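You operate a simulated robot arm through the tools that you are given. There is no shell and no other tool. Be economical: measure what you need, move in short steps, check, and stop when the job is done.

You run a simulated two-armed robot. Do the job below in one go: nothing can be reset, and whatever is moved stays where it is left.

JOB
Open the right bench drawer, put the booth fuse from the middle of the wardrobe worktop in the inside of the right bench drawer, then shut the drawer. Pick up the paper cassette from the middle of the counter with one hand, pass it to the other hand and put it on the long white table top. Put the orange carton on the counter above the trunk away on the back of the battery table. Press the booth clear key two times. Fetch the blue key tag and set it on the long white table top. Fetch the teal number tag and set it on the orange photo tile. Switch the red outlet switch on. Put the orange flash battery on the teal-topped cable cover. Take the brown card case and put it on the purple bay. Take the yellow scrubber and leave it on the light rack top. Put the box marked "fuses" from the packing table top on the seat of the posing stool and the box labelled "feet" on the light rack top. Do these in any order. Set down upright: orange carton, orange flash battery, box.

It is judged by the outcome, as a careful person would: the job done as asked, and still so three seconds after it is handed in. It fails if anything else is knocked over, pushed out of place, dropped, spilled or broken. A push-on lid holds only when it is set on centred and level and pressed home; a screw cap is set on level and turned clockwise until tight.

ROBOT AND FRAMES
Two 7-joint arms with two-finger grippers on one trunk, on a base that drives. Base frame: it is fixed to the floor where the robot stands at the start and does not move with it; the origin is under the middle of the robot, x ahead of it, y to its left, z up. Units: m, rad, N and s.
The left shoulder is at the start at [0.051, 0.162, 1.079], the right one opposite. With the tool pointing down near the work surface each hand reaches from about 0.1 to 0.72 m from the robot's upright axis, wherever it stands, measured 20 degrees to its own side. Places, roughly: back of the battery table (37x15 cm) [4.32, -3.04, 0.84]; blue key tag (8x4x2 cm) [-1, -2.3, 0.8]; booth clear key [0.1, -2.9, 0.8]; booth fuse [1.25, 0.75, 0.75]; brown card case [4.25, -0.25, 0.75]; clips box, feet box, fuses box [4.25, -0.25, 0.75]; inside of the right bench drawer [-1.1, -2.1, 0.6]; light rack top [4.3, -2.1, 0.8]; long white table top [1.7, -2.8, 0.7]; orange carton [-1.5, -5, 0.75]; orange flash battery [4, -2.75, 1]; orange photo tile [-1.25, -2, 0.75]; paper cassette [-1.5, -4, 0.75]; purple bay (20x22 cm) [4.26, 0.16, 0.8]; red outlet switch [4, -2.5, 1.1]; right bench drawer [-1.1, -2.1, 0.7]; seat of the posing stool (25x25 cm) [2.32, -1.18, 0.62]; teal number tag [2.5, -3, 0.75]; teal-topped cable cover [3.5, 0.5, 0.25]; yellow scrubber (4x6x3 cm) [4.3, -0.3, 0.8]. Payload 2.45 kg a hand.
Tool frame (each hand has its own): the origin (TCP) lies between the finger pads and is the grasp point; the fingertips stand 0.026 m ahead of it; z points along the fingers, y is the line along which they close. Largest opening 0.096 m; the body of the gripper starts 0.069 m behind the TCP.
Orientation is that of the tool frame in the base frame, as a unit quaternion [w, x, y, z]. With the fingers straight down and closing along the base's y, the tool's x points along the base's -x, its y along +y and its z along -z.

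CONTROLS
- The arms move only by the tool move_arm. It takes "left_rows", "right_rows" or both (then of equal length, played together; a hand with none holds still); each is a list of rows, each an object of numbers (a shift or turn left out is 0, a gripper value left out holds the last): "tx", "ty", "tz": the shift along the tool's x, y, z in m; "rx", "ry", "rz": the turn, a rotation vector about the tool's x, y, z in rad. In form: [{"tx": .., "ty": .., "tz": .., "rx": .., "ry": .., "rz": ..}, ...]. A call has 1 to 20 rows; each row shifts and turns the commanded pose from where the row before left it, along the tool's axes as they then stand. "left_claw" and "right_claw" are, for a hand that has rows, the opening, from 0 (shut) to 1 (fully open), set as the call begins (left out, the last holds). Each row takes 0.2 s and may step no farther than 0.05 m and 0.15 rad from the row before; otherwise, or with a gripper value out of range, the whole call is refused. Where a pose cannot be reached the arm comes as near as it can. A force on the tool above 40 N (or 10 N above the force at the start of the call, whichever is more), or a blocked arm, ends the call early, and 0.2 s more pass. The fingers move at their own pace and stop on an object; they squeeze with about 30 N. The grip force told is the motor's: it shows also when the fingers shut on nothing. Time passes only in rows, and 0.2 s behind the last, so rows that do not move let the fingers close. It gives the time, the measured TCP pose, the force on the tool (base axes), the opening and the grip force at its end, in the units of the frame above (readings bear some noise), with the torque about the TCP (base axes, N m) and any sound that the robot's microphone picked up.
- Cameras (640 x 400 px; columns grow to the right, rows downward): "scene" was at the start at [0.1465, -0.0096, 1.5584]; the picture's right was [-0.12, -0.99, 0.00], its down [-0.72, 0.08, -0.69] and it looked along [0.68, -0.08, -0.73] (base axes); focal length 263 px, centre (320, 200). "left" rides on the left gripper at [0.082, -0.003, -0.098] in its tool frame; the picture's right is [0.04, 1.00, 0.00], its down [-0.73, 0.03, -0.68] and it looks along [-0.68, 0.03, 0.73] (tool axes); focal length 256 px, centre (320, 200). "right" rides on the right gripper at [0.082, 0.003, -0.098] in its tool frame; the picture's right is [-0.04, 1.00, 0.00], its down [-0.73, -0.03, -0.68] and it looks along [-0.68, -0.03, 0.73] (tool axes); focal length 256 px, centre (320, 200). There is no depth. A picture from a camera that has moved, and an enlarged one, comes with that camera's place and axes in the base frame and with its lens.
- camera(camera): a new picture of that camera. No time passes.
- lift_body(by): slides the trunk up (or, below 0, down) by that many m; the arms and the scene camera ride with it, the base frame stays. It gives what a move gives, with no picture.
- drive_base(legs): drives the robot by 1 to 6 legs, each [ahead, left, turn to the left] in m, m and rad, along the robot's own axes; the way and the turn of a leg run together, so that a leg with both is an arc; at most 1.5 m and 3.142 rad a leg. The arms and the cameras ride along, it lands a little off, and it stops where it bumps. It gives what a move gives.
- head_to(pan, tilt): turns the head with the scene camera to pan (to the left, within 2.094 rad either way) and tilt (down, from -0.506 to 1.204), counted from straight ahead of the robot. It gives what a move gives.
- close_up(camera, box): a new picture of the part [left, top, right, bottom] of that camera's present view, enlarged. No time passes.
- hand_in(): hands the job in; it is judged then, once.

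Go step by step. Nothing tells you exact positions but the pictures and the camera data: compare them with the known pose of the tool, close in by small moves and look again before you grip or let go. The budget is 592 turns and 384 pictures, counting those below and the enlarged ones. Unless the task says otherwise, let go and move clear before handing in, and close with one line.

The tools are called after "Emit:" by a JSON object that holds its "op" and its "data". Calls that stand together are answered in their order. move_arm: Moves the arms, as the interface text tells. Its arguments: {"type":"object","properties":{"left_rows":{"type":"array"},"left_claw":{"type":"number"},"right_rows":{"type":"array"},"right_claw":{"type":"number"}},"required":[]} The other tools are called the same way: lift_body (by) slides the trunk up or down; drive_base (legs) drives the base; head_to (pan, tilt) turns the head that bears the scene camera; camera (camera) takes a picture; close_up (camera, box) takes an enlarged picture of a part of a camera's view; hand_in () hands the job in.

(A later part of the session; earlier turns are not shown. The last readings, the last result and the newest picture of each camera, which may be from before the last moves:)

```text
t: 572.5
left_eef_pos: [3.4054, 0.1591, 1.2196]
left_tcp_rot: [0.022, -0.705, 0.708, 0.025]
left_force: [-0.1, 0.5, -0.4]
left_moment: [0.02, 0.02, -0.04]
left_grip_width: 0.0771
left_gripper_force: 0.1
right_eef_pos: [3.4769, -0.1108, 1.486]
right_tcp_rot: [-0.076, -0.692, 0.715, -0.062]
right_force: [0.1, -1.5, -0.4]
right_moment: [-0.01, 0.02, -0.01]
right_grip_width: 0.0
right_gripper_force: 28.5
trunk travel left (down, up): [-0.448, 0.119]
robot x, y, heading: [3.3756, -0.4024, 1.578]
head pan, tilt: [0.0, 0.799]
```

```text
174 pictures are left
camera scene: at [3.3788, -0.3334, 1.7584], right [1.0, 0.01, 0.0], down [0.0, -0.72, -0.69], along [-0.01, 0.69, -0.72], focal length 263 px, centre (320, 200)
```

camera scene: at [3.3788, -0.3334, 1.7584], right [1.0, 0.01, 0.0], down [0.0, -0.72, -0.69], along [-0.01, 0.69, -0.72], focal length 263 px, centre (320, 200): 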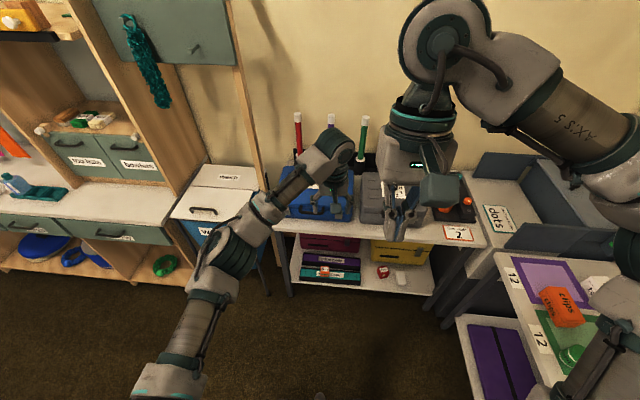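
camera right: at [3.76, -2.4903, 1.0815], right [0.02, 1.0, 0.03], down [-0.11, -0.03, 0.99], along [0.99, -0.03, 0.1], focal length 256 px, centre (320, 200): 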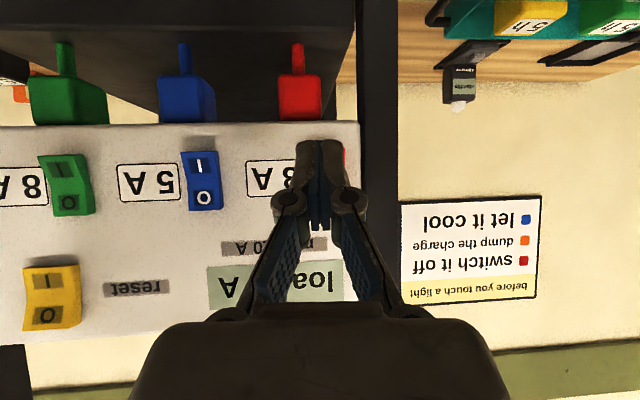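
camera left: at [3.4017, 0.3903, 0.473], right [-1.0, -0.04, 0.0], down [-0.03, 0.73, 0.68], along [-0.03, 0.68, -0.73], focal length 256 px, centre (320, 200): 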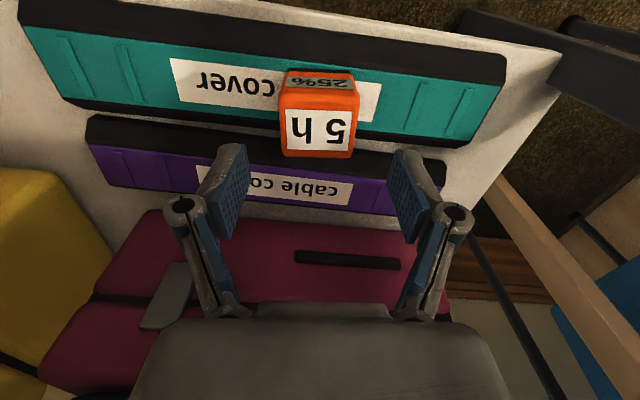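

Emit:
{"op": "move_arm", "data": {"left_rows": [{"ty": 0.04}, {"ty": 0.04}, {"ty": 0.04}, {"ty": 0.04}, {"ty": 0.04, "tx": 0.02}, {"tx": 0.04}, {"tx": 0.04}, {}], "right_rows": [{"ry": -0.1, "ty": -0.03}, {"ry": -0.096, "ty": -0.03}, {"ty": -0.03, "tz": 0.03}, {"tz": 0.04, "ty": -0.02}, {"tz": 0.04, "tx": -0.02}, {"tz": 0.04, "tx": -0.02}, {"tz": 0.04}, {}]}}

Emit:
{"op": "drive_base", "data": {"legs": [[0.15, 0, 0], [0, 0, -1.575]]}}

Emit:
{"op": "head_to", "data": {"pan": 0, "tilt": 0.8}}

Emit:
{"op": "move_arm", "data": {"left_rows": [{}, {}, {}, {}, {}, {}, {}, {}, {}, {}, {}, {}, {}, {}]}}

Emit:
{"op": "camera", "data": {"camera": "scene"}}

```text
t: 574.4
left_eef_pos: [3.2053, 0.0567, 1.2131]
left_tcp_rot: [0.022, -0.706, 0.708, 0.024]
left_force: [-0.4, -0.1, -0.1]
left_moment: [0.0, -0.02, 0.03]
left_grip_width: 0.0768
left_gripper_force: 0.1
right_eef_pos: [3.5833, -0.0759, 1.2933]
right_tcp_rot: [-0.006, -0.695, 0.719, 0.006]
right_force: [0.1, 0.4, 0.4]
right_moment: [-0.01, -0.01, -0.01]
right_grip_width: 0.0
right_gripper_force: 28.6
trunk travel left (down, up): [-0.448, 0.119]
robot x, y, heading: [3.3752, -0.405, 1.574]
head pan, tilt: [0.0, 0.799]
```

```text
t: 579.6
left_eef_pos: [3.8382, -0.0878, 1.2123]
left_tcp_rot: [0.032, 0.007, 0.999, 0.0]
left_force: [0.7, 0.5, -0.1]
left_moment: [-0.02, 0.01, 0.0]
left_grip_width: 0.077
left_gripper_force: 0.0
right_eef_pos: [3.7017, -0.4643, 1.294]
right_tcp_rot: [0.0, 0.021, 1.0, 0.008]
right_force: [-0.7, 0.2, 0.6]
right_moment: [0.01, 0.01, 0.01]
right_grip_width: 0.0
right_gripper_force: 28.6
trunk travel left (down, up): [-0.448, 0.119]
robot x, y, heading: [3.374, -0.2524, -0.001]
head pan, tilt: [0.0, 0.799]
```

```text
t: 580.2
left_eef_pos: [3.836, -0.0882, 1.2158]
left_tcp_rot: [0.034, 0.007, 0.999, 0.001]
left_force: [-0.1, 0.6, -0.3]
left_moment: [0.02, 0.02, -0.03]
left_grip_width: 0.0767
left_gripper_force: 0.0
right_eef_pos: [3.6988, -0.4643, 1.2945]
right_tcp_rot: [0.001, 0.021, 1.0, 0.008]
right_force: [-0.6, 0.9, -0.2]
right_moment: [0.0, -0.01, -0.01]
right_grip_width: 0.0002
right_gripper_force: 28.2
trunk travel left (down, up): [-0.448, 0.119]
robot x, y, heading: [3.3748, -0.2543, -0.001]
head pan, tilt: [0.0, 0.799]
```

```text
t: 583.2
left_eef_pos: [3.8353, -0.0873, 1.2149]
left_tcp_rot: [0.033, 0.007, 0.999, 0.0]
left_force: [-0.5, -1.0, -1.0]
left_moment: [0.0, -0.01, -0.02]
left_grip_width: 0.0766
left_gripper_force: 0.1
right_eef_pos: [3.6982, -0.464, 1.2955]
right_tcp_rot: [0.001, 0.022, 1.0, 0.007]
right_force: [0.7, -0.7, 1.4]
right_moment: [0.01, -0.02, -0.01]
right_grip_width: 0.0002
right_gripper_force: 28.0
trunk travel left (down, up): [-0.448, 0.119]
robot x, y, heading: [3.3725, -0.254, -0.005]
head pan, tilt: [0.0, 0.799]
```

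```text
173 pictures are left
camera scene: at [3.4459, -0.2555, 1.7585], right [0.0, -1.0, 0.0], down [-0.72, 0.0, -0.69], along [0.69, 0.0, -0.72], focal length 263 px, centre (320, 200)
```

scene: 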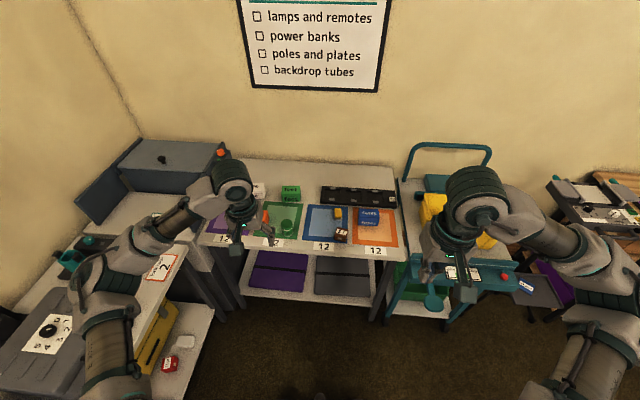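

Emit:
{"op": "close_up", "data": {"camera": "scene", "box": [200, 160, 410, 270]}}

Emit:
{"op": "close_up", "data": {"camera": "scene", "box": [300, 175, 410, 260]}}

```text
3.05 times, centred on (305, 215) of scene
camera zoom: at [3.4459, -0.2555, 1.7585], right [0.0, -1.0, 0.0], down [-0.72, 0.0, -0.69], along [0.69, 0.0, -0.72], focal length 800 px, centre (366, 154)
```

zoom: 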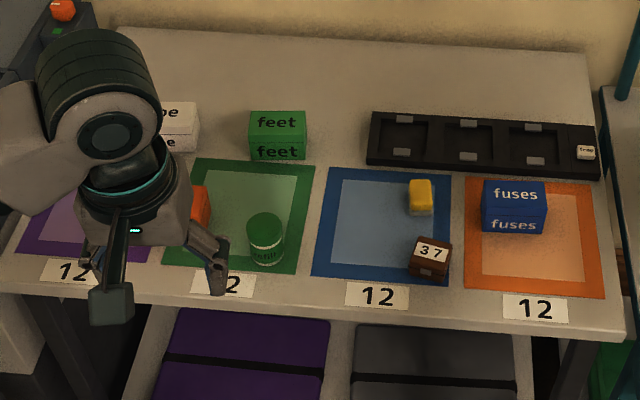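

```text
4.71 times, centred on (355, 218) of scene
camera zoom: at [3.4459, -0.2555, 1.7585], right [0.0, -1.0, 0.0], down [-0.72, 0.0, -0.69], along [0.69, 0.0, -0.72], focal length 1236 px, centre (155, 118)
```

zoom: 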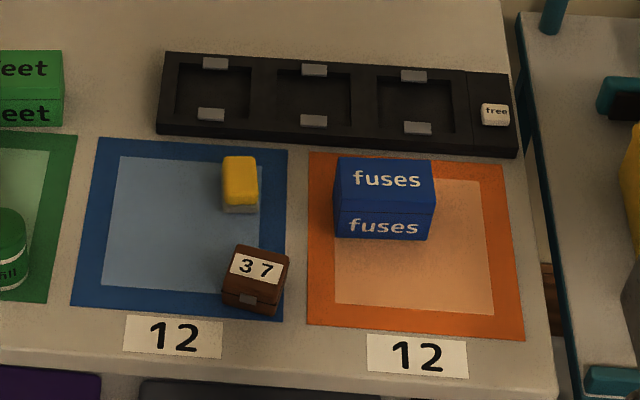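

Emit:
{"op": "drive_base", "data": {"legs": [[0.28, -0.05, 0]]}}

Emit:
{"op": "lift_body", "data": {"by": -0.1}}

Emit:
{"op": "move_arm", "data": {"left_rows": [{"rx": 0.0, "ty": 0.03}, {"ty": 0.03}, {}, {}, {}, {}, {}, {}, {}, {}, {}, {}, {}, {}, {}, {}, {}], "right_rows": [{"ty": -0.03}, {"ty": -0.03}, {"rz": -0.15}, {"rz": -0.15}, {"rz": -0.15}, {"rz": -0.15}, {"rz": -0.15}, {"rz": -0.15}, {"rz": -0.15}, {"rz": -0.15}, {"rz": -0.15}, {"rz": -0.15}, {"rz": -0.07}, {}, {}, {}, {}], "right_claw": 0.8}}

Emit:
{"op": "head_to", "data": {"pan": 0, "tilt": 1.0}}

Emit:
{"op": "camera", "data": {"camera": "scene"}}

Emit:
{"op": "camera", "data": {"camera": "right"}}

```text
t: 585.1
left_eef_pos: [4.1105, -0.1394, 1.2168]
left_tcp_rot: [0.035, 0.008, 0.999, 0.001]
left_force: [0.9, 0.0, -0.2]
left_moment: [0.03, 0.01, 0.03]
left_grip_width: 0.0769
left_gripper_force: 0.1
right_eef_pos: [3.9724, -0.5159, 1.2958]
right_tcp_rot: [0.001, 0.022, 1.0, 0.009]
right_force: [0.1, 0.2, 0.3]
right_moment: [0.03, 0.0, -0.01]
right_grip_width: 0.0
right_gripper_force: 28.8
trunk travel left (down, up): [-0.448, 0.119]
robot x, y, heading: [3.6494, -0.3057, -0.002]
head pan, tilt: [0.0, 0.799]
```

```text
t: 586.5
left_eef_pos: [4.1097, -0.1402, 1.1167]
left_tcp_rot: [0.035, 0.009, 0.999, 0.0]
left_force: [0.3, -0.1, -0.3]
left_moment: [0.01, 0.0, -0.01]
left_grip_width: 0.0766
left_gripper_force: 0.0
right_eef_pos: [3.9704, -0.5156, 1.1976]
right_tcp_rot: [0.003, 0.022, 1.0, 0.008]
right_force: [0.4, 0.1, -0.7]
right_moment: [-0.02, -0.02, -0.02]
right_grip_width: 0.0001
right_gripper_force: 28.3
trunk travel left (down, up): [-0.348, 0.219]
robot x, y, heading: [3.6548, -0.3056, -0.006]
head pan, tilt: [0.0, 0.799]
```

```text
t: 590.1
left_eef_pos: [4.1111, -0.0796, 1.1156]
left_tcp_rot: [0.035, 0.007, 0.999, 0.0]
left_force: [0.8, -0.3, -0.7]
left_moment: [0.02, 0.0, 0.02]
left_grip_width: 0.077
left_gripper_force: 0.1
right_eef_pos: [3.9142, -0.5042, 1.1798]
right_tcp_rot: [0.007, -0.69, 0.724, 0.004]
right_force: [0.8, -0.7, -0.2]
right_moment: [-0.02, 0.02, -0.01]
right_grip_width: 0.0767
right_gripper_force: 0.1
right hand out of reach, approached as far as the arm can: row 10, 11, 12, 13
trunk travel left (down, up): [-0.348, 0.219]
robot x, y, heading: [3.6487, -0.3067, -0.004]
head pan, tilt: [0.0, 0.799]
```

```text
t: 590.8
left_eef_pos: [4.1101, -0.0786, 1.1154]
left_tcp_rot: [0.034, 0.008, 0.999, 0.001]
left_force: [0.2, 0.1, -0.2]
left_moment: [-0.02, 0.02, -0.01]
left_grip_width: 0.0771
left_gripper_force: 0.0
right_eef_pos: [3.9136, -0.5032, 1.1792]
right_tcp_rot: [0.008, -0.69, 0.724, 0.003]
right_force: [0.3, -0.1, -0.2]
right_moment: [-0.04, 0.03, 0.04]
right_grip_width: 0.0769
right_gripper_force: 0.1
trunk travel left (down, up): [-0.348, 0.219]
robot x, y, heading: [3.6512, -0.3063, -0.001]
head pan, tilt: [0.0, 1.0]
```

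```text
170 pictures are left
camera scene: at [3.7335, -0.3061, 1.6436], right [0.0, -1.0, 0.0], down [-0.84, 0.0, -0.54], along [0.54, 0.0, -0.84], focal length 263 px, centre (320, 200)
```

scene: 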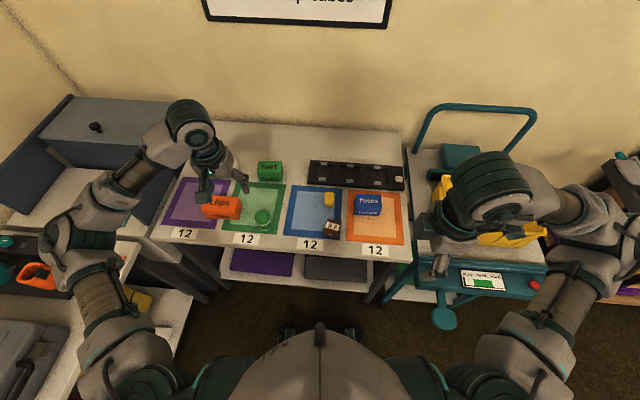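

```text
169 pictures are left
camera right: at [3.9071, -0.5871, 1.2764], right [-1.0, 0.09, 0.0], down [0.06, 0.72, 0.69], along [0.06, 0.69, -0.72], focal length 256 px, centre (320, 200)
```

right: 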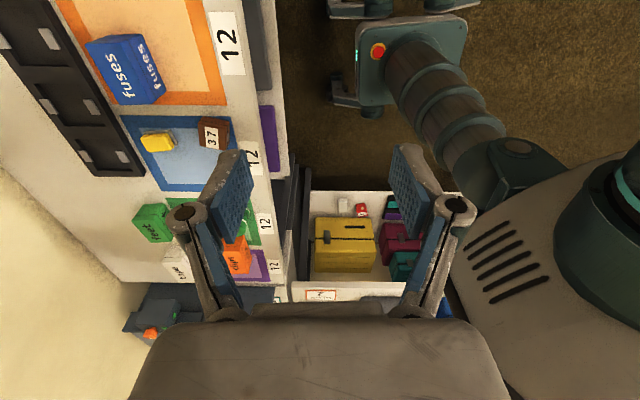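

Emit:
{"op": "lift_body", "data": {"by": -0.13}}

Emit:
{"op": "move_arm", "data": {"right_rows": [{"ty": -0.04}, {"ty": -0.04}, {"ty": -0.04}, {"ty": -0.04}, {"ty": -0.04}, {"ty": -0.04}, {"ty": -0.04}, {"ty": -0.03}, {}]}}

Emit:
{"op": "camera", "data": {"camera": "right"}}

```text
t: 592.4
left_eef_pos: [4.1103, -0.0779, 0.9876]
left_tcp_rot: [0.037, 0.007, 0.999, 0.0]
left_force: [0.5, 1.1, 0.0]
left_moment: [0.03, -0.02, -0.01]
left_grip_width: 0.0768
left_gripper_force: 0.1
right_eef_pos: [3.9134, -0.504, 1.0509]
right_tcp_rot: [0.007, -0.691, 0.723, 0.004]
right_force: [0.1, -0.1, -0.1]
right_moment: [-0.01, 0.0, 0.01]
right_grip_width: 0.077
right_gripper_force: 0.0
trunk travel left (down, up): [-0.218, 0.349]
robot x, y, heading: [3.6503, -0.303, -0.004]
head pan, tilt: [0.0, 1.0]
```

```text
t: 594.4
left_eef_pos: [4.1119, -0.0772, 0.9857]
left_tcp_rot: [0.035, 0.006, 0.999, 0.0]
left_force: [-0.4, -0.6, -0.6]
left_moment: [0.03, -0.02, 0.02]
left_grip_width: 0.0769
left_gripper_force: 0.0
right_eef_pos: [4.0231, -0.395, 1.0246]
right_tcp_rot: [0.006, -0.69, 0.724, 0.003]
right_force: [0.6, 0.2, -0.2]
right_moment: [-0.01, -0.01, 0.02]
right_grip_width: 0.0771
right_gripper_force: 0.0
right hand out of reach, approached as far as the arm can: row 1, 2, 3, 4, 5, 6, 7, 8
trunk travel left (down, up): [-0.218, 0.349]
robot x, y, heading: [3.6497, -0.3077, -0.005]
head pan, tilt: [0.0, 1.0]
```

```text
168 pictures are left
camera right: at [4.0139, -0.4779, 1.1201], right [-1.0, 0.09, 0.0], down [0.06, 0.72, 0.69], along [0.06, 0.69, -0.72], focal length 256 px, centre (320, 200)
```

right: 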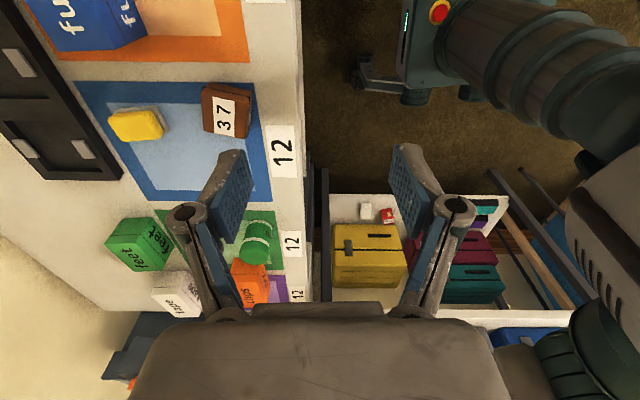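

Emit:
{"op": "move_arm", "data": {"right_rows": [{"tz": -0.03, "rz": 0.14}, {"rz": 0.14}, {"rz": 0.14}, {"rz": 0.14}, {"rz": 0.14}, {"rz": 0.14}, {"rz": 0.14}, {"rz": 0.14}, {"rz": 0.14}, {"rz": 0.14}, {"ty": -0.04}, {"ty": -0.04}, {"ty": -0.04}, {"tx": 0.04, "ty": -0.02}, {"tx": 0.04, "ty": -0.02}, {}]}}

Emit:
{"op": "camera", "data": {"camera": "left"}}

```text
t: 597.8
left_eef_pos: [4.1109, -0.0799, 0.9854]
left_tcp_rot: [0.035, 0.008, 0.999, 0.0]
left_force: [0.0, -0.3, -0.5]
left_moment: [0.04, 0.01, -0.03]
left_grip_width: 0.0768
left_gripper_force: 0.1
right_eef_pos: [3.9631, -0.5653, 1.0501]
right_tcp_rot: [0.002, -0.063, 0.998, 0.008]
right_force: [0.4, -0.1, -0.4]
right_moment: [-0.06, 0.01, 0.03]
right_grip_width: 0.0766
right_gripper_force: 0.1
trunk travel left (down, up): [-0.218, 0.349]
robot x, y, heading: [3.6493, -0.3063, -0.002]
head pan, tilt: [0.0, 1.0]
```

```text
167 pictures are left
camera left: at [4.0236, -0.0811, 1.0787], right [-0.03, 1.0, 0.0], down [0.69, 0.02, 0.73], along [0.73, 0.02, -0.69], focal length 256 px, centre (320, 200)
```

left: 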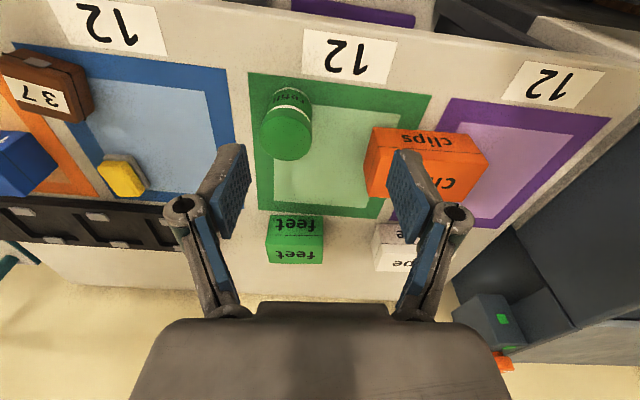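

Emit:
{"op": "move_arm", "data": {"left_rows": [{"ry": 0.07}, {"ty": -0.045}, {"ty": -0.045}, {"ty": -0.045}, {"ty": -0.045}, {"ty": -0.045}, {"ty": -0.035, "tx": -0.018}, {}, {}]}}

Emit:
{"op": "camera", "data": {"camera": "left"}}

```text
t: 599.8
left_eef_pos: [4.1244, -0.3402, 0.9848]
left_tcp_rot: [0.001, 0.007, 1.0, 0.0]
left_force: [0.0, 0.5, -0.1]
left_moment: [0.01, 0.02, 0.03]
left_grip_width: 0.0768
left_gripper_force: 0.1
right_eef_pos: [3.9636, -0.5643, 1.0484]
right_tcp_rot: [0.003, -0.063, 0.998, 0.008]
right_force: [0.0, 0.2, -0.7]
right_moment: [0.02, 0.02, 0.0]
right_grip_width: 0.077
right_gripper_force: 0.2
trunk travel left (down, up): [-0.218, 0.349]
robot x, y, heading: [3.6484, -0.3082, -0.002]
head pan, tilt: [0.0, 1.0]
```

```text
166 pictures are left
camera left: at [4.0435, -0.3413, 1.0842], right [-0.03, 1.0, 0.0], down [0.73, 0.02, 0.68], along [0.68, 0.02, -0.73], focal length 256 px, centre (320, 200)
```

left: 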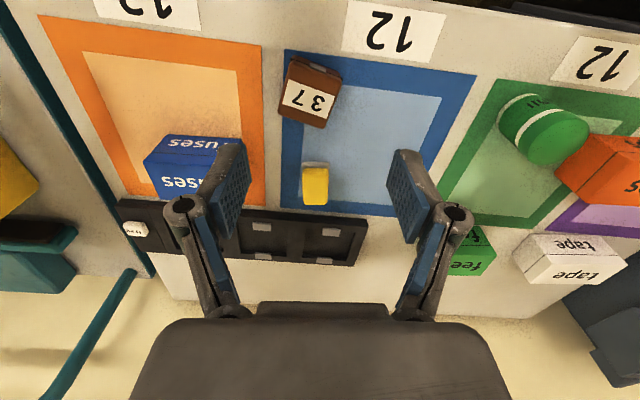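

Emit:
{"op": "move_arm", "data": {"left_rows": [{"tx": -0.011, "ty": -0.009}, {"rz": 0.125}, {"rz": 0.125}, {"tz": 0.04}, {"tz": 0.04}, {}]}}

Emit:
{"op": "camera", "data": {"camera": "left"}}

```text
t: 601.2
left_eef_pos: [4.1348, -0.3491, 0.9059]
left_tcp_rot: [0.0, 0.133, 0.991, 0.001]
left_force: [-0.2, -0.3, -0.1]
left_moment: [-0.02, -0.06, 0.01]
left_grip_width: 0.0768
left_gripper_force: 0.0
right_eef_pos: [3.9611, -0.5668, 1.0499]
right_tcp_rot: [0.003, -0.063, 0.998, 0.008]
right_force: [-0.2, 0.9, -0.1]
right_moment: [0.0, 0.01, -0.02]
right_grip_width: 0.0769
right_gripper_force: 0.0
trunk travel left (down, up): [-0.218, 0.349]
robot x, y, heading: [3.6514, -0.3032, -0.005]
head pan, tilt: [0.0, 1.0]
```

```text
165 pictures are left
camera left: at [4.0558, -0.3305, 1.0044], right [0.22, 0.97, 0.0], down [0.71, -0.16, 0.68], along [0.66, -0.15, -0.73], focal length 256 px, centre (320, 200)
```

left: 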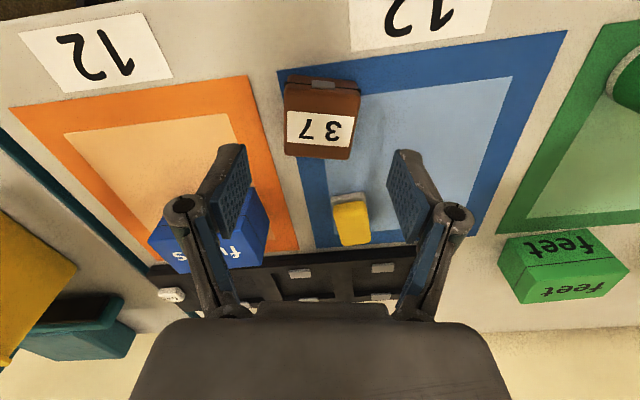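

Emit:
{"op": "move_arm", "data": {"left_rows": [{"tz": 0.035}, {"tz": 0.02}, {"tz": 0.014}, {}]}}

Emit:
{"op": "camera", "data": {"camera": "left"}}

```text
t: 602.2
left_eef_pos: [4.1351, -0.3496, 0.8369]
left_tcp_rot: [0.0, 0.133, 0.991, 0.001]
left_force: [0.2, 0.0, -0.4]
left_moment: [0.01, 0.01, 0.0]
left_grip_width: 0.0767
left_gripper_force: 0.0
right_eef_pos: [3.9622, -0.5655, 1.0502]
right_tcp_rot: [0.003, -0.063, 0.998, 0.008]
right_force: [0.2, -0.4, 0.5]
right_moment: [0.02, 0.0, 0.02]
right_grip_width: 0.0765
right_gripper_force: 0.0
trunk travel left (down, up): [-0.218, 0.349]
robot x, y, heading: [3.6489, -0.3056, -0.003]
head pan, tilt: [0.0, 1.0]
```

```text
164 pictures are left
camera left: at [4.0563, -0.3301, 0.9357], right [0.22, 0.97, 0.0], down [0.72, -0.17, 0.68], along [0.66, -0.15, -0.73], focal length 256 px, centre (320, 200)
```

left: 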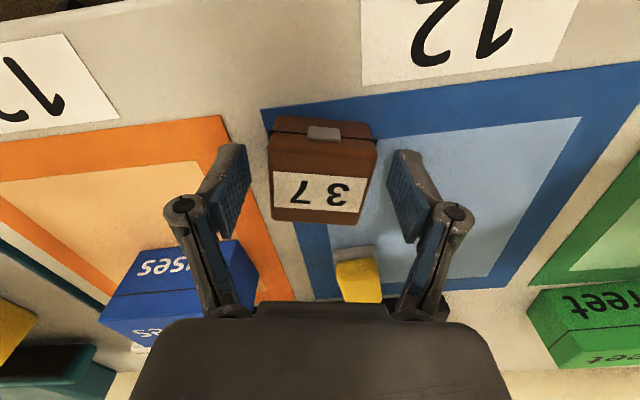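

Emit:
{"op": "move_arm", "data": {"left_rows": [{"tz": 0.006}, {"tz": 0.006}, {}]}}

Emit:
{"op": "move_arm", "data": {"left_rows": [{}, {}, {}, {}], "left_claw": 0}}

Emit:
{"op": "move_arm", "data": {"left_rows": [{"tz": -0.02}, {"tz": -0.04}, {"tz": -0.05}, {"tz": -0.04}, {}]}}

Emit:
{"op": "camera", "data": {"camera": "left"}}

```text
t: 603.0
left_eef_pos: [4.1353, -0.3478, 0.8234]
left_tcp_rot: [0.0, 0.132, 0.991, 0.001]
left_force: [-0.3, 0.2, -0.3]
left_moment: [0.02, 0.01, 0.01]
left_grip_width: 0.077
left_gripper_force: 0.0
right_eef_pos: [3.9607, -0.5662, 1.0491]
right_tcp_rot: [0.003, -0.063, 0.998, 0.008]
right_force: [-0.6, 0.0, -0.7]
right_moment: [-0.02, -0.03, 0.0]
right_grip_width: 0.0767
right_gripper_force: 0.2
trunk travel left (down, up): [-0.218, 0.349]
robot x, y, heading: [3.6511, -0.3046, -0.002]
head pan, tilt: [0.0, 1.0]
```

```text
t: 604.0
left_eef_pos: [4.1357, -0.3485, 0.8256]
left_tcp_rot: [0.002, 0.132, 0.991, 0.001]
left_force: [4.2, 1.2, 13.1]
left_moment: [0.37, -0.22, -0.12]
left_grip_width: 0.0511
left_gripper_force: 29.7
right_eef_pos: [3.9617, -0.5661, 1.0501]
right_tcp_rot: [0.003, -0.063, 0.998, 0.008]
right_force: [-0.2, 0.2, -0.5]
right_moment: [0.02, 0.01, 0.0]
right_grip_width: 0.0769
right_gripper_force: 0.1
trunk travel left (down, up): [-0.218, 0.349]
robot x, y, heading: [3.6472, -0.3052, 0.001]
head pan, tilt: [0.0, 1.0]
```

```text
t: 605.2
left_eef_pos: [4.1375, -0.3502, 0.9744]
left_tcp_rot: [-0.001, 0.132, 0.991, 0.001]
left_force: [0.4, 0.7, -0.7]
left_moment: [-0.02, 0.06, 0.01]
left_grip_width: 0.0509
left_gripper_force: 30.3
right_eef_pos: [3.9622, -0.5655, 1.0495]
right_tcp_rot: [0.002, -0.063, 0.998, 0.008]
right_force: [0.0, 0.3, -0.5]
right_moment: [0.03, 0.03, -0.01]
right_grip_width: 0.0767
right_gripper_force: 0.1
trunk travel left (down, up): [-0.218, 0.349]
robot x, y, heading: [3.6499, -0.307, -0.003]
head pan, tilt: [0.0, 1.0]
```

```text
163 pictures are left
camera left: at [4.0574, -0.3312, 1.0736], right [0.22, 0.97, 0.0], down [0.72, -0.17, 0.68], along [0.66, -0.15, -0.73], focal length 256 px, centre (320, 200)
```

left: 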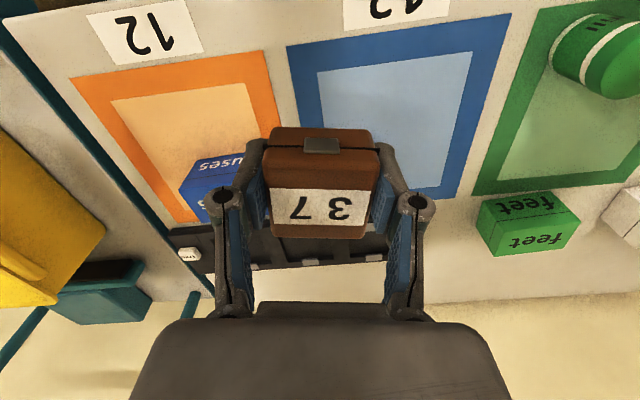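

Emit:
{"op": "lift_body", "data": {"by": 0.12}}

Emit:
{"op": "drive_base", "data": {"legs": [[0, 0.28, 0]]}}

Emit:
{"op": "move_arm", "data": {"left_rows": [{"rz": -0.13}, {"rz": -0.13}, {}, {}, {}, {}, {}, {}, {}, {}, {}, {}, {}, {}, {}, {}]}}

Emit:
{"op": "camera", "data": {"camera": "scene"}}

Emit:
{"op": "camera", "data": {"camera": "left"}}

```text
t: 606.7
left_eef_pos: [4.1366, -0.3476, 1.0952]
left_tcp_rot: [0.0, 0.132, 0.991, 0.001]
left_force: [0.7, 0.4, -0.6]
left_moment: [0.03, 0.01, -0.02]
left_grip_width: 0.0508
left_gripper_force: 29.9
right_eef_pos: [3.9624, -0.5675, 1.1695]
right_tcp_rot: [0.002, -0.063, 0.998, 0.008]
right_force: [1.0, 1.0, 0.8]
right_moment: [0.03, 0.0, 0.0]
right_grip_width: 0.0769
right_gripper_force: 0.0
trunk travel left (down, up): [-0.338, 0.229]
robot x, y, heading: [3.6535, -0.3058, -0.007]
head pan, tilt: [0.0, 1.0]
```

```text
t: 608.6
left_eef_pos: [4.1351, -0.0883, 1.0935]
left_tcp_rot: [0.001, 0.134, 0.991, 0.006]
left_force: [-0.5, -1.2, -0.5]
left_moment: [0.01, -0.03, -0.01]
left_grip_width: 0.051
left_gripper_force: 30.3
right_eef_pos: [3.9617, -0.3048, 1.1662]
right_tcp_rot: [0.003, -0.06, 0.998, 0.014]
right_force: [0.2, -0.7, -0.1]
right_moment: [0.02, -0.03, -0.02]
right_grip_width: 0.077
right_gripper_force: 0.0
trunk travel left (down, up): [-0.338, 0.229]
robot x, y, heading: [3.6543, -0.0295, -0.008]
head pan, tilt: [0.0, 1.0]
```

```text
t: 612.0
left_eef_pos: [4.1329, -0.074, 1.0959]
left_tcp_rot: [0.002, 0.005, 1.0, 0.001]
left_force: [0.4, -0.3, 0.0]
left_moment: [-0.07, 0.01, 0.02]
left_grip_width: 0.0507
left_gripper_force: 29.7
right_eef_pos: [3.9607, -0.2899, 1.1726]
right_tcp_rot: [0.004, -0.06, 0.998, 0.007]
right_force: [0.3, 0.5, -0.6]
right_moment: [-0.07, -0.02, -0.01]
right_grip_width: 0.0766
right_gripper_force: 0.0
trunk travel left (down, up): [-0.338, 0.229]
robot x, y, heading: [3.654, -0.0303, -0.006]
head pan, tilt: [0.0, 1.0]
```

```text
162 pictures are left
camera scene: at [3.739, -0.0234, 1.6335], right [-0.01, -1.0, 0.01], down [-0.84, 0.0, -0.54], along [0.54, -0.01, -0.84], focal length 263 px, centre (320, 200)
```

scene: 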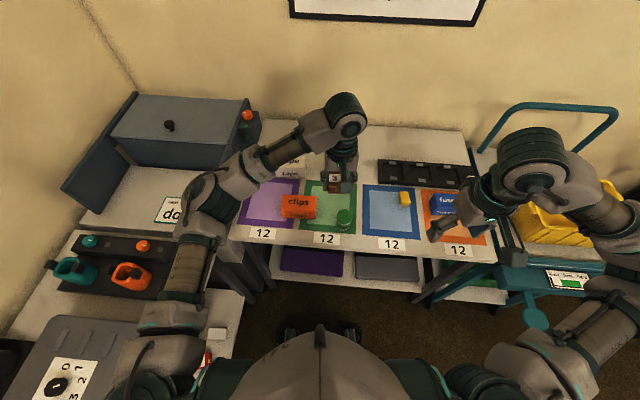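

```text
161 pictures are left
camera left: at [4.0514, -0.0759, 1.1955], right [-0.03, 1.0, 0.0], down [0.73, 0.02, 0.68], along [0.68, 0.02, -0.73], focal length 256 px, centre (320, 200)
```

left: 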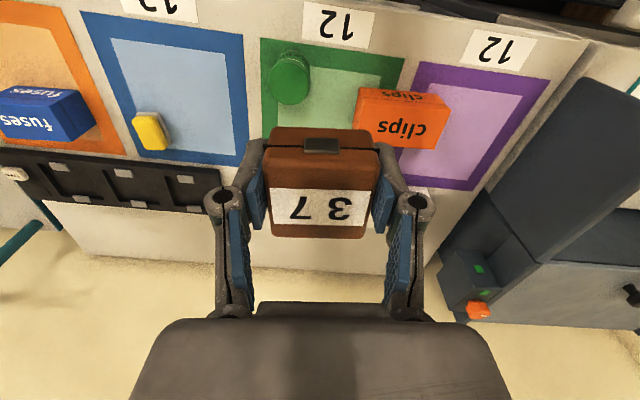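

Emit:
{"op": "move_arm", "data": {"left_rows": [{"ty": 0.044, "tx": -0.0195}, {"ty": 0.044, "tx": -0.0195}, {"ty": 0.044, "tx": -0.0195}, {"ty": 0.044, "tx": -0.0195}, {"ty": 0.044, "tx": -0.0195}, {"ty": 0.044, "tx": -0.0195}, {"tz": 0.04}, {"tz": 0.04}, {"tz": 0.04}, {}]}}

Emit:
{"op": "camera", "data": {"camera": "left"}}

Emit:
{"op": "camera", "data": {"camera": "scene"}}

```text
t: 614.2
left_eef_pos: [4.2541, 0.1786, 0.98]
left_tcp_rot: [0.002, 0.005, 1.0, 0.005]
left_force: [0.2, 0.3, 0.5]
left_moment: [0.02, 0.0, 0.01]
left_grip_width: 0.0509
left_gripper_force: 29.7
right_eef_pos: [3.9601, -0.3029, 1.1697]
right_tcp_rot: [0.005, -0.059, 0.998, 0.011]
right_force: [1.2, -0.3, -0.4]
right_moment: [-0.02, 0.0, 0.02]
right_grip_width: 0.0767
right_gripper_force: 0.1
trunk travel left (down, up): [-0.338, 0.229]
robot x, y, heading: [3.6525, -0.0334, -0.002]
head pan, tilt: [0.0, 1.0]
```

```text
160 pictures are left
camera left: at [4.1725, 0.1758, 1.0782], right [-0.03, 1.0, 0.01], down [0.73, 0.02, 0.68], along [0.68, 0.03, -0.73], focal length 256 px, centre (320, 200)
```

left: 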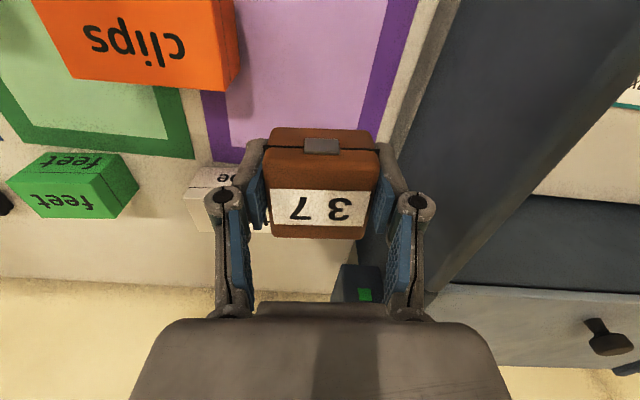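

```text
159 pictures are left
camera scene: at [3.7393, -0.0439, 1.6335], right [-0.01, -1.0, -0.01], down [-0.84, 0.01, -0.54], along [0.54, 0.0, -0.84], focal length 263 px, centre (320, 200)
```

scene: 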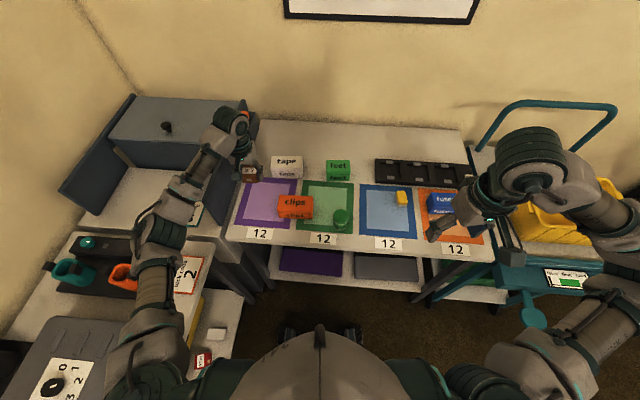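

Emit:
{"op": "move_arm", "data": {"left_rows": [{"tz": 0.045}, {"tz": 0.045}, {"tz": 0.04}, {"tz": 0.012}, {"tz": 0.006}, {"tz": 0.006}, {}]}}

Emit:
{"op": "camera", "data": {"camera": "left"}}

```text
t: 615.8
left_eef_pos: [4.253, 0.186, 0.825]
left_tcp_rot: [0.004, 0.004, 1.0, 0.004]
left_force: [1.1, 7.1, 13.2]
left_moment: [-0.25, 0.13, -0.03]
left_grip_width: 0.0507
left_gripper_force: 30.2
right_eef_pos: [3.9586, -0.2972, 1.1709]
right_tcp_rot: [0.004, -0.06, 0.998, 0.009]
right_force: [-0.1, -0.1, 0.9]
right_moment: [0.01, 0.02, -0.01]
right_grip_width: 0.0766
right_gripper_force: 0.1
trunk travel left (down, up): [-0.338, 0.229]
robot x, y, heading: [3.6525, -0.0326, -0.004]
head pan, tilt: [0.0, 1.0]
```

```text
158 pictures are left
camera left: at [4.172, 0.1819, 0.9244], right [-0.03, 1.0, 0.01], down [0.73, 0.02, 0.68], along [0.68, 0.03, -0.73], focal length 256 px, centre (320, 200)
```

left: 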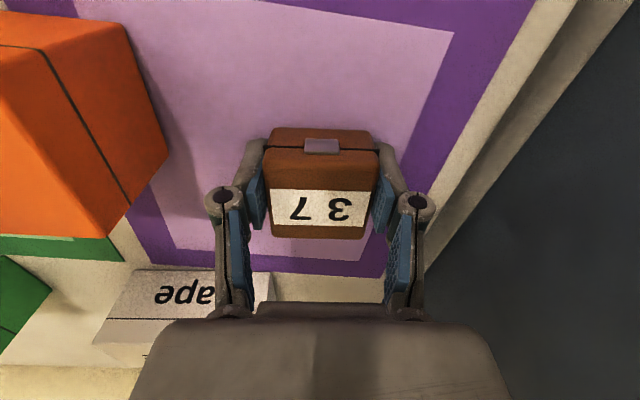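

Emit:
{"op": "move_arm", "data": {"left_rows": [{}, {}, {}], "left_claw": 0.75}}

Emit:
{"op": "move_arm", "data": {"left_rows": [{"tz": -0.02}, {"tz": -0.045}, {"tz": -0.05}, {"tz": -0.05}, {"tz": -0.05}, {}]}}

Emit:
{"op": "camera", "data": {"camera": "left"}}

```text
t: 616.6
left_eef_pos: [4.2536, 0.1835, 0.823]
left_tcp_rot: [0.002, 0.005, 1.0, 0.002]
left_force: [-0.7, -0.7, 0.0]
left_moment: [-0.01, 0.0, 0.01]
left_grip_width: 0.072
left_gripper_force: 0.1
right_eef_pos: [3.9603, -0.2982, 1.1696]
right_tcp_rot: [0.005, -0.06, 0.998, 0.01]
right_force: [0.8, -0.1, 0.5]
right_moment: [0.01, 0.03, 0.03]
right_grip_width: 0.0769
right_gripper_force: 0.0
trunk travel left (down, up): [-0.338, 0.229]
robot x, y, heading: [3.6513, -0.0269, -0.008]
head pan, tilt: [0.0, 1.0]
```

```text
t: 618.0
left_eef_pos: [4.2536, 0.1822, 1.0393]
left_tcp_rot: [0.001, 0.004, 1.0, 0.003]
left_force: [-0.1, 0.4, 0.0]
left_moment: [-0.02, -0.01, 0.02]
left_grip_width: 0.072
left_gripper_force: 0.0
right_eef_pos: [3.9596, -0.2991, 1.1686]
right_tcp_rot: [0.004, -0.06, 0.998, 0.01]
right_force: [0.3, -0.1, -0.2]
right_moment: [-0.02, 0.03, 0.02]
right_grip_width: 0.077
right_gripper_force: 0.1
trunk travel left (down, up): [-0.338, 0.229]
robot x, y, heading: [3.6531, -0.0286, -0.003]
head pan, tilt: [0.0, 1.0]
```

```text
157 pictures are left
camera left: at [4.172, 0.1795, 1.1378], right [-0.03, 1.0, 0.0], down [0.73, 0.02, 0.68], along [0.68, 0.03, -0.73], focal length 256 px, centre (320, 200)
```

left: 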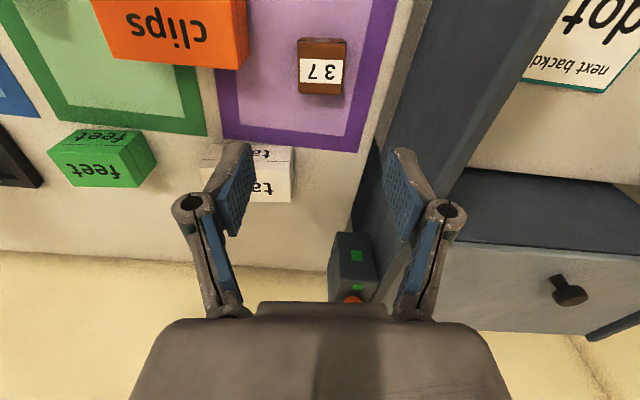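

Emit:
{"op": "move_arm", "data": {"left_rows": [{"tx": 0.04, "ty": -0.02}, {"tx": 0.04, "ty": -0.02}, {"tx": 0.04}, {"tx": 0.04}, {"rz": 0.15}, {"rz": 0.15}, {"rz": 0.15}, {"rz": 0.15}, {"rz": 0.15}, {"rz": 0.15}, {"rz": 0.15}, {"rz": 0.15}, {"rz": 0.15}, {"rz": 0.15}, {"rz": 0.07}, {}], "left_claw": 0.9}}

Emit:
{"op": "drive_base", "data": {"legs": [[0.1, -0.29, 0]]}}

Emit:
{"op": "lift_body", "data": {"by": -0.1}}

Emit:
{"op": "move_arm", "data": {"left_rows": [{}, {}, {}, {}, {}, {}, {}, {}, {}, {}, {}, {}, {}, {}]}}

Emit:
{"op": "camera", "data": {"camera": "left"}}

Emit:
{"op": "camera", "data": {"camera": "right"}}

Emit:
{"op": "camera", "data": {"camera": "scene"}}

```text
t: 621.4
left_eef_pos: [4.0916, 0.1447, 1.0371]
left_tcp_rot: [-0.001, 0.71, 0.704, 0.003]
left_force: [-0.2, -0.1, -0.4]
left_moment: [0.0, 0.02, -0.02]
left_grip_width: 0.0862
left_gripper_force: 0.1
right_eef_pos: [3.9595, -0.2969, 1.1685]
right_tcp_rot: [0.005, -0.061, 0.998, 0.01]
right_force: [-0.8, 0.1, -1.0]
right_moment: [0.02, 0.0, -0.03]
right_grip_width: 0.0767
right_gripper_force: 0.0
trunk travel left (down, up): [-0.338, 0.229]
robot x, y, heading: [3.6518, -0.0307, -0.014]
head pan, tilt: [0.0, 1.0]
```

```text
t: 623.5
left_eef_pos: [4.1902, -0.1257, 1.0359]
left_tcp_rot: [0.005, 0.708, 0.706, -0.002]
left_force: [0.2, 0.9, -0.6]
left_moment: [-0.12, 0.05, 0.01]
left_grip_width: 0.0862
left_gripper_force: 0.0
right_eef_pos: [4.058, -0.5636, 1.1755]
right_tcp_rot: [0.004, -0.062, 0.998, 0.0]
right_force: [1.1, 0.5, 0.2]
right_moment: [-0.01, 0.01, -0.01]
right_grip_width: 0.0769
right_gripper_force: 0.1
trunk travel left (down, up): [-0.338, 0.229]
robot x, y, heading: [3.7499, -0.3154, -0.008]
head pan, tilt: [0.0, 1.0]
```

```text
t: 624.8
left_eef_pos: [4.1862, -0.1517, 0.9413]
left_tcp_rot: [-0.003, 0.709, 0.705, 0.007]
left_force: [-0.4, -1.1, 0.7]
left_moment: [0.07, -0.01, 0.0]
left_grip_width: 0.0866
left_gripper_force: 0.0
right_eef_pos: [4.0537, -0.5949, 1.0702]
right_tcp_rot: [0.007, -0.063, 0.998, 0.012]
right_force: [0.0, -0.4, 0.3]
right_moment: [0.03, 0.02, -0.01]
right_grip_width: 0.0767
right_gripper_force: 0.0
trunk travel left (down, up): [-0.238, 0.329]
robot x, y, heading: [3.7509, -0.3217, -0.005]
head pan, tilt: [0.0, 1.0]
```

```text
t: 627.8
left_eef_pos: [4.1877, -0.1344, 0.9384]
left_tcp_rot: [0.002, 0.709, 0.705, 0.002]
left_force: [-1.0, -0.3, 0.3]
left_moment: [-0.04, 0.01, 0.01]
left_grip_width: 0.0866
left_gripper_force: 0.0
right_eef_pos: [4.0543, -0.5743, 1.0728]
right_tcp_rot: [0.005, -0.063, 0.998, 0.006]
right_force: [0.6, 0.4, -0.1]
right_moment: [-0.03, 0.0, 0.03]
right_grip_width: 0.0769
right_gripper_force: 0.1
trunk travel left (down, up): [-0.238, 0.329]
robot x, y, heading: [3.7488, -0.3147, -0.002]
head pan, tilt: [0.0, 1.0]
```

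```text
156 pictures are left
camera left: at [4.1843, -0.052, 1.0369], right [1.0, 0.04, 0.01], down [0.02, -0.73, 0.68], along [0.03, -0.68, -0.73], focal length 256 px, centre (320, 200)
```

left: 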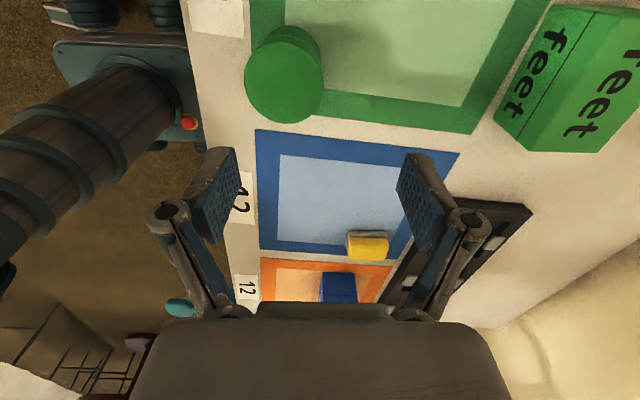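

```text
155 pictures are left
camera right: at [3.972, -0.5836, 1.1697], right [-0.09, 1.0, 0.01], down [0.72, 0.05, 0.69], along [0.68, 0.07, -0.73], focal length 256 px, centre (320, 200)
```

right: 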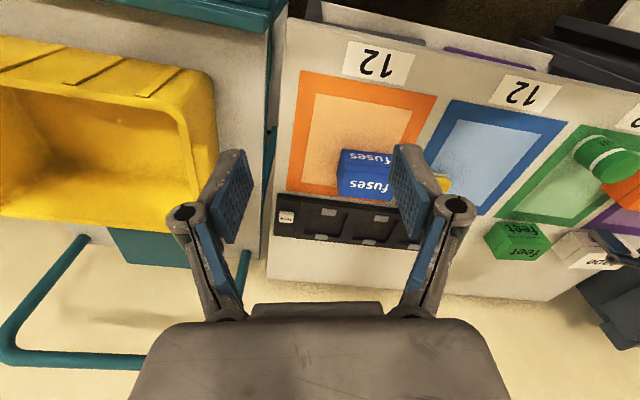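

```text
154 pictures are left
camera scene: at [3.8949, -0.314, 1.5315], right [-0.01, -1.0, 0.0], down [-0.84, 0.0, -0.54], along [0.54, -0.01, -0.84], focal length 263 px, centre (320, 200)
```

scene: 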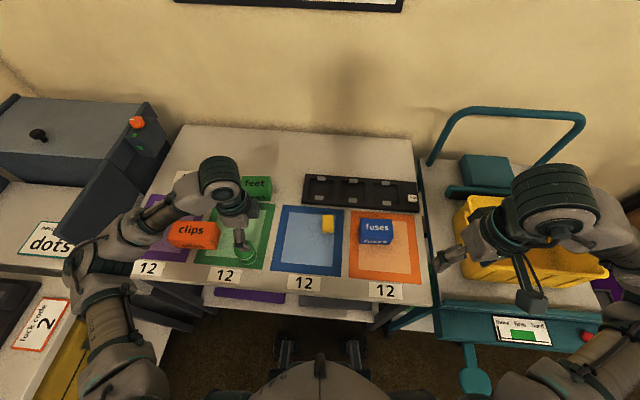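

Emit:
{"op": "move_arm", "data": {"left_rows": [{"tz": -0.02, "ty": 0.03}, {"ty": 0.04}, {"ty": 0.04}, {"ty": 0.045}, {"ty": 0.043, "tx": 0.02}, {}, {}]}}

Emit:
{"op": "camera", "data": {"camera": "left"}}

```text
t: 629.4
left_eef_pos: [4.3875, -0.1192, 0.9602]
left_tcp_rot: [0.001, 0.708, 0.706, 0.004]
left_force: [-0.6, 0.0, -0.1]
left_moment: [0.02, 0.01, -0.01]
left_grip_width: 0.0865
left_gripper_force: 0.0
right_eef_pos: [4.0552, -0.5805, 1.0721]
right_tcp_rot: [0.006, -0.061, 0.998, 0.008]
right_force: [-1.2, 0.0, 0.0]
right_moment: [0.01, -0.04, -0.03]
right_grip_width: 0.0768
right_gripper_force: 0.0
trunk travel left (down, up): [-0.238, 0.329]
robot x, y, heading: [3.75, -0.3182, -0.003]
head pan, tilt: [0.0, 1.0]
```

```text
153 pictures are left
camera left: at [4.3838, -0.0386, 1.0599], right [1.0, 0.04, 0.01], down [0.02, -0.74, 0.68], along [0.03, -0.68, -0.74], focal length 256 px, centre (320, 200)
```

left: 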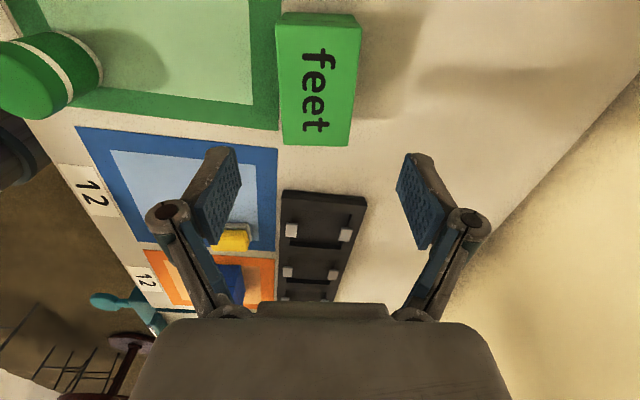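

Emit:
{"op": "move_arm", "data": {"left_rows": [{"tx": 0.012, "tz": 0.03}, {"tz": 0.03}, {"tz": 0.02}, {}, {}]}}

Emit:
{"op": "camera", "data": {"camera": "left"}}

```text
t: 630.6
left_eef_pos: [4.388, -0.1071, 0.8807]
left_tcp_rot: [0.0, 0.709, 0.706, 0.004]
left_force: [-0.5, -0.4, -0.4]
left_moment: [0.0, -0.03, 0.01]
left_grip_width: 0.0864
left_gripper_force: 0.0
right_eef_pos: [4.0551, -0.5814, 1.0722]
right_tcp_rot: [0.006, -0.062, 0.998, 0.009]
right_force: [0.4, -0.7, 0.2]
right_moment: [0.02, 0.01, 0.0]
right_grip_width: 0.0767
right_gripper_force: 0.0
trunk travel left (down, up): [-0.238, 0.329]
robot x, y, heading: [3.7522, -0.3224, -0.004]
head pan, tilt: [0.0, 1.0]
```

```text
152 pictures are left
camera left: at [4.3836, -0.0268, 0.9796], right [1.0, 0.04, 0.01], down [0.02, -0.74, 0.68], along [0.03, -0.68, -0.74], focal length 256 px, centre (320, 200)
```

left: 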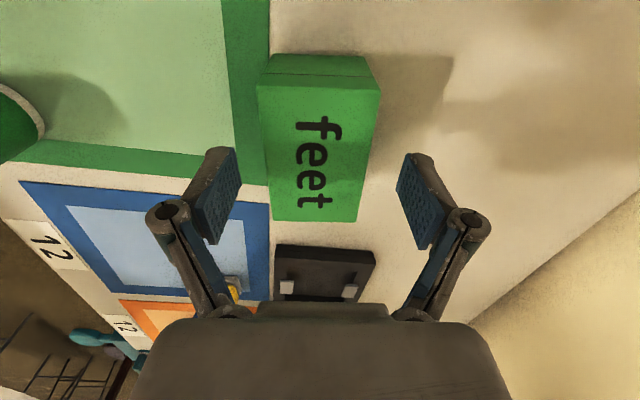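

Emit:
{"op": "move_arm", "data": {"left_rows": [{"tx": 0.007, "tz": 0.015}, {"tz": 0.015}, {"tz": 0.006}, {}]}}

Emit:
{"op": "move_arm", "data": {"left_rows": [{}, {}, {}, {}], "left_claw": 0}}

Emit:
{"op": "move_arm", "data": {"left_rows": [{"tz": -0.02}, {"tz": -0.04}, {"tz": -0.05}, {"tz": -0.05}, {"tz": -0.04}, {}]}}

Emit:
{"op": "camera", "data": {"camera": "left"}}

```text
t: 631.6
left_eef_pos: [4.3866, -0.101, 0.8442]
left_tcp_rot: [0.001, 0.708, 0.706, 0.003]
left_force: [0.1, -0.4, 0.6]
left_moment: [0.0, 0.0, -0.01]
left_grip_width: 0.0864
left_gripper_force: 0.1
right_eef_pos: [4.0556, -0.5812, 1.072]
right_tcp_rot: [0.006, -0.062, 0.998, 0.009]
right_force: [0.3, -0.3, 0.2]
right_moment: [0.02, 0.0, -0.01]
right_grip_width: 0.0767
right_gripper_force: 0.2
trunk travel left (down, up): [-0.238, 0.329]
robot x, y, heading: [3.7488, -0.3162, -0.002]
head pan, tilt: [0.0, 1.0]
```

```text
t: 632.6
left_eef_pos: [4.387, -0.1005, 0.8449]
left_tcp_rot: [0.001, 0.709, 0.705, 0.004]
left_force: [0.0, 0.3, 1.3]
left_moment: [-0.08, -0.15, 0.0]
left_grip_width: 0.0577
left_gripper_force: 30.0
right_eef_pos: [4.0538, -0.5801, 1.0719]
right_tcp_rot: [0.005, -0.062, 0.998, 0.008]
right_force: [0.1, -0.1, -0.2]
right_moment: [0.0, 0.0, 0.02]
right_grip_width: 0.0767
right_gripper_force: 0.0
trunk travel left (down, up): [-0.238, 0.329]
robot x, y, heading: [3.7486, -0.3186, -0.004]
head pan, tilt: [0.0, 1.0]
```

```text
t: 634.0
left_eef_pos: [4.3846, -0.1031, 1.0433]
left_tcp_rot: [0.0, 0.708, 0.706, 0.003]
left_force: [0.6, -0.3, -2.5]
left_moment: [0.03, 0.0, -0.02]
left_grip_width: 0.0576
left_gripper_force: 30.0
right_eef_pos: [4.0548, -0.5818, 1.0713]
right_tcp_rot: [0.005, -0.062, 0.998, 0.008]
right_force: [0.0, 0.4, 0.4]
right_moment: [0.02, 0.04, -0.02]
right_grip_width: 0.0768
right_gripper_force: 0.1
trunk travel left (down, up): [-0.238, 0.329]
robot x, y, heading: [3.7535, -0.3221, -0.004]
head pan, tilt: [0.0, 1.0]
```

```text
151 pictures are left
camera left: at [4.3825, -0.021, 1.1426], right [1.0, 0.04, 0.0], down [0.02, -0.74, 0.68], along [0.03, -0.68, -0.74], focal length 256 px, centre (320, 200)
```

left: 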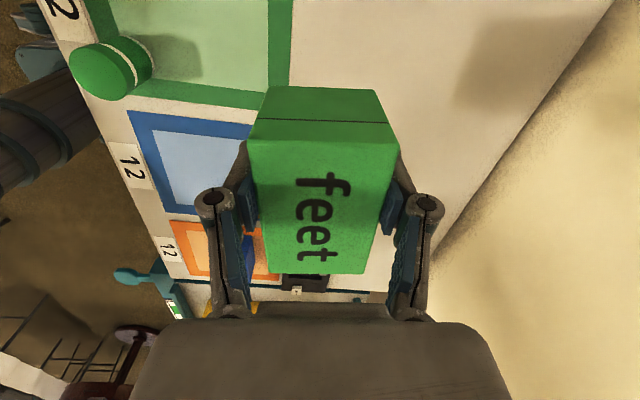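

Emit:
{"op": "move_arm", "data": {"left_rows": [{"ty": -0.04, "tz": -0.02}, {"ty": -0.04, "tz": -0.02}, {"ty": -0.04, "tx": 0.02}, {"ty": -0.04, "tx": 0.02}, {"ty": -0.04, "tx": 0.02}, {"tx": 0.02}, {}, {}], "right_rows": [{"rz": 0.125}, {}, {}, {}, {}, {}, {}, {}]}}

Emit:
{"op": "move_arm", "data": {"right_rows": [{"tx": -0.03, "ty": 0.035}, {"tx": -0.03, "ty": 0.035}, {"tx": -0.03, "ty": 0.035}, {"tx": -0.03, "ty": 0.035}, {"tx": -0.03, "ty": 0.035}, {"tx": -0.03, "ty": 0.035}, {"ty": 0.03}, {}, {}], "right_claw": 0.7}}

Emit:
{"op": "camera", "data": {"camera": "right"}}

```text
t: 635.8
left_eef_pos: [4.1838, -0.0198, 1.0813]
left_tcp_rot: [0.0, 0.707, 0.707, 0.003]
left_force: [-0.2, -0.4, -2.9]
left_moment: [0.05, 0.02, 0.0]
left_grip_width: 0.0577
left_gripper_force: 30.4
right_eef_pos: [4.053, -0.5802, 1.0716]
right_tcp_rot: [0.005, 0.0, 1.0, 0.008]
right_force: [0.0, 0.1, 0.2]
right_moment: [0.03, 0.0, -0.02]
right_grip_width: 0.0767
right_gripper_force: 0.2
trunk travel left (down, up): [-0.238, 0.329]
robot x, y, heading: [3.7528, -0.3179, -0.013]
head pan, tilt: [0.0, 1.0]
```

```text
t: 637.8
left_eef_pos: [4.1851, -0.0196, 1.0833]
left_tcp_rot: [0.001, 0.708, 0.706, 0.003]
left_force: [0.1, 1.3, -2.1]
left_moment: [0.03, -0.03, -0.02]
left_grip_width: 0.0574
left_gripper_force: 29.6
right_eef_pos: [4.2363, -0.3413, 1.0774]
right_tcp_rot: [0.006, 0.0, 1.0, 0.008]
right_force: [0.5, 0.1, -0.6]
right_moment: [-0.02, 0.0, -0.03]
right_grip_width: 0.0672
right_gripper_force: 0.1
trunk travel left (down, up): [-0.238, 0.329]
robot x, y, heading: [3.7503, -0.3202, -0.005]
head pan, tilt: [0.0, 1.0]
```

```text
150 pictures are left
camera right: at [4.1522, -0.3392, 1.1743], right [0.04, 1.0, 0.02], down [0.73, -0.04, 0.69], along [0.69, -0.02, -0.73], focal length 256 px, centre (320, 200)
```

right: 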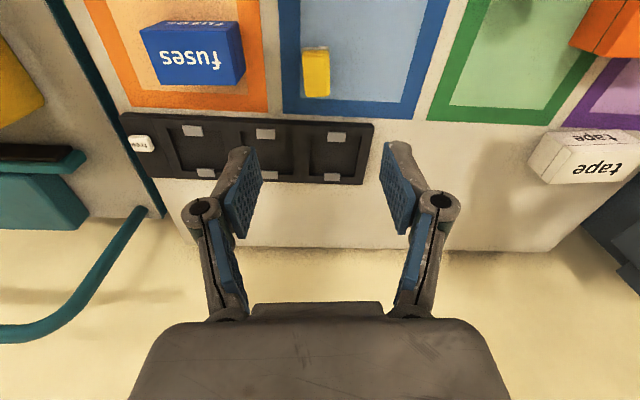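

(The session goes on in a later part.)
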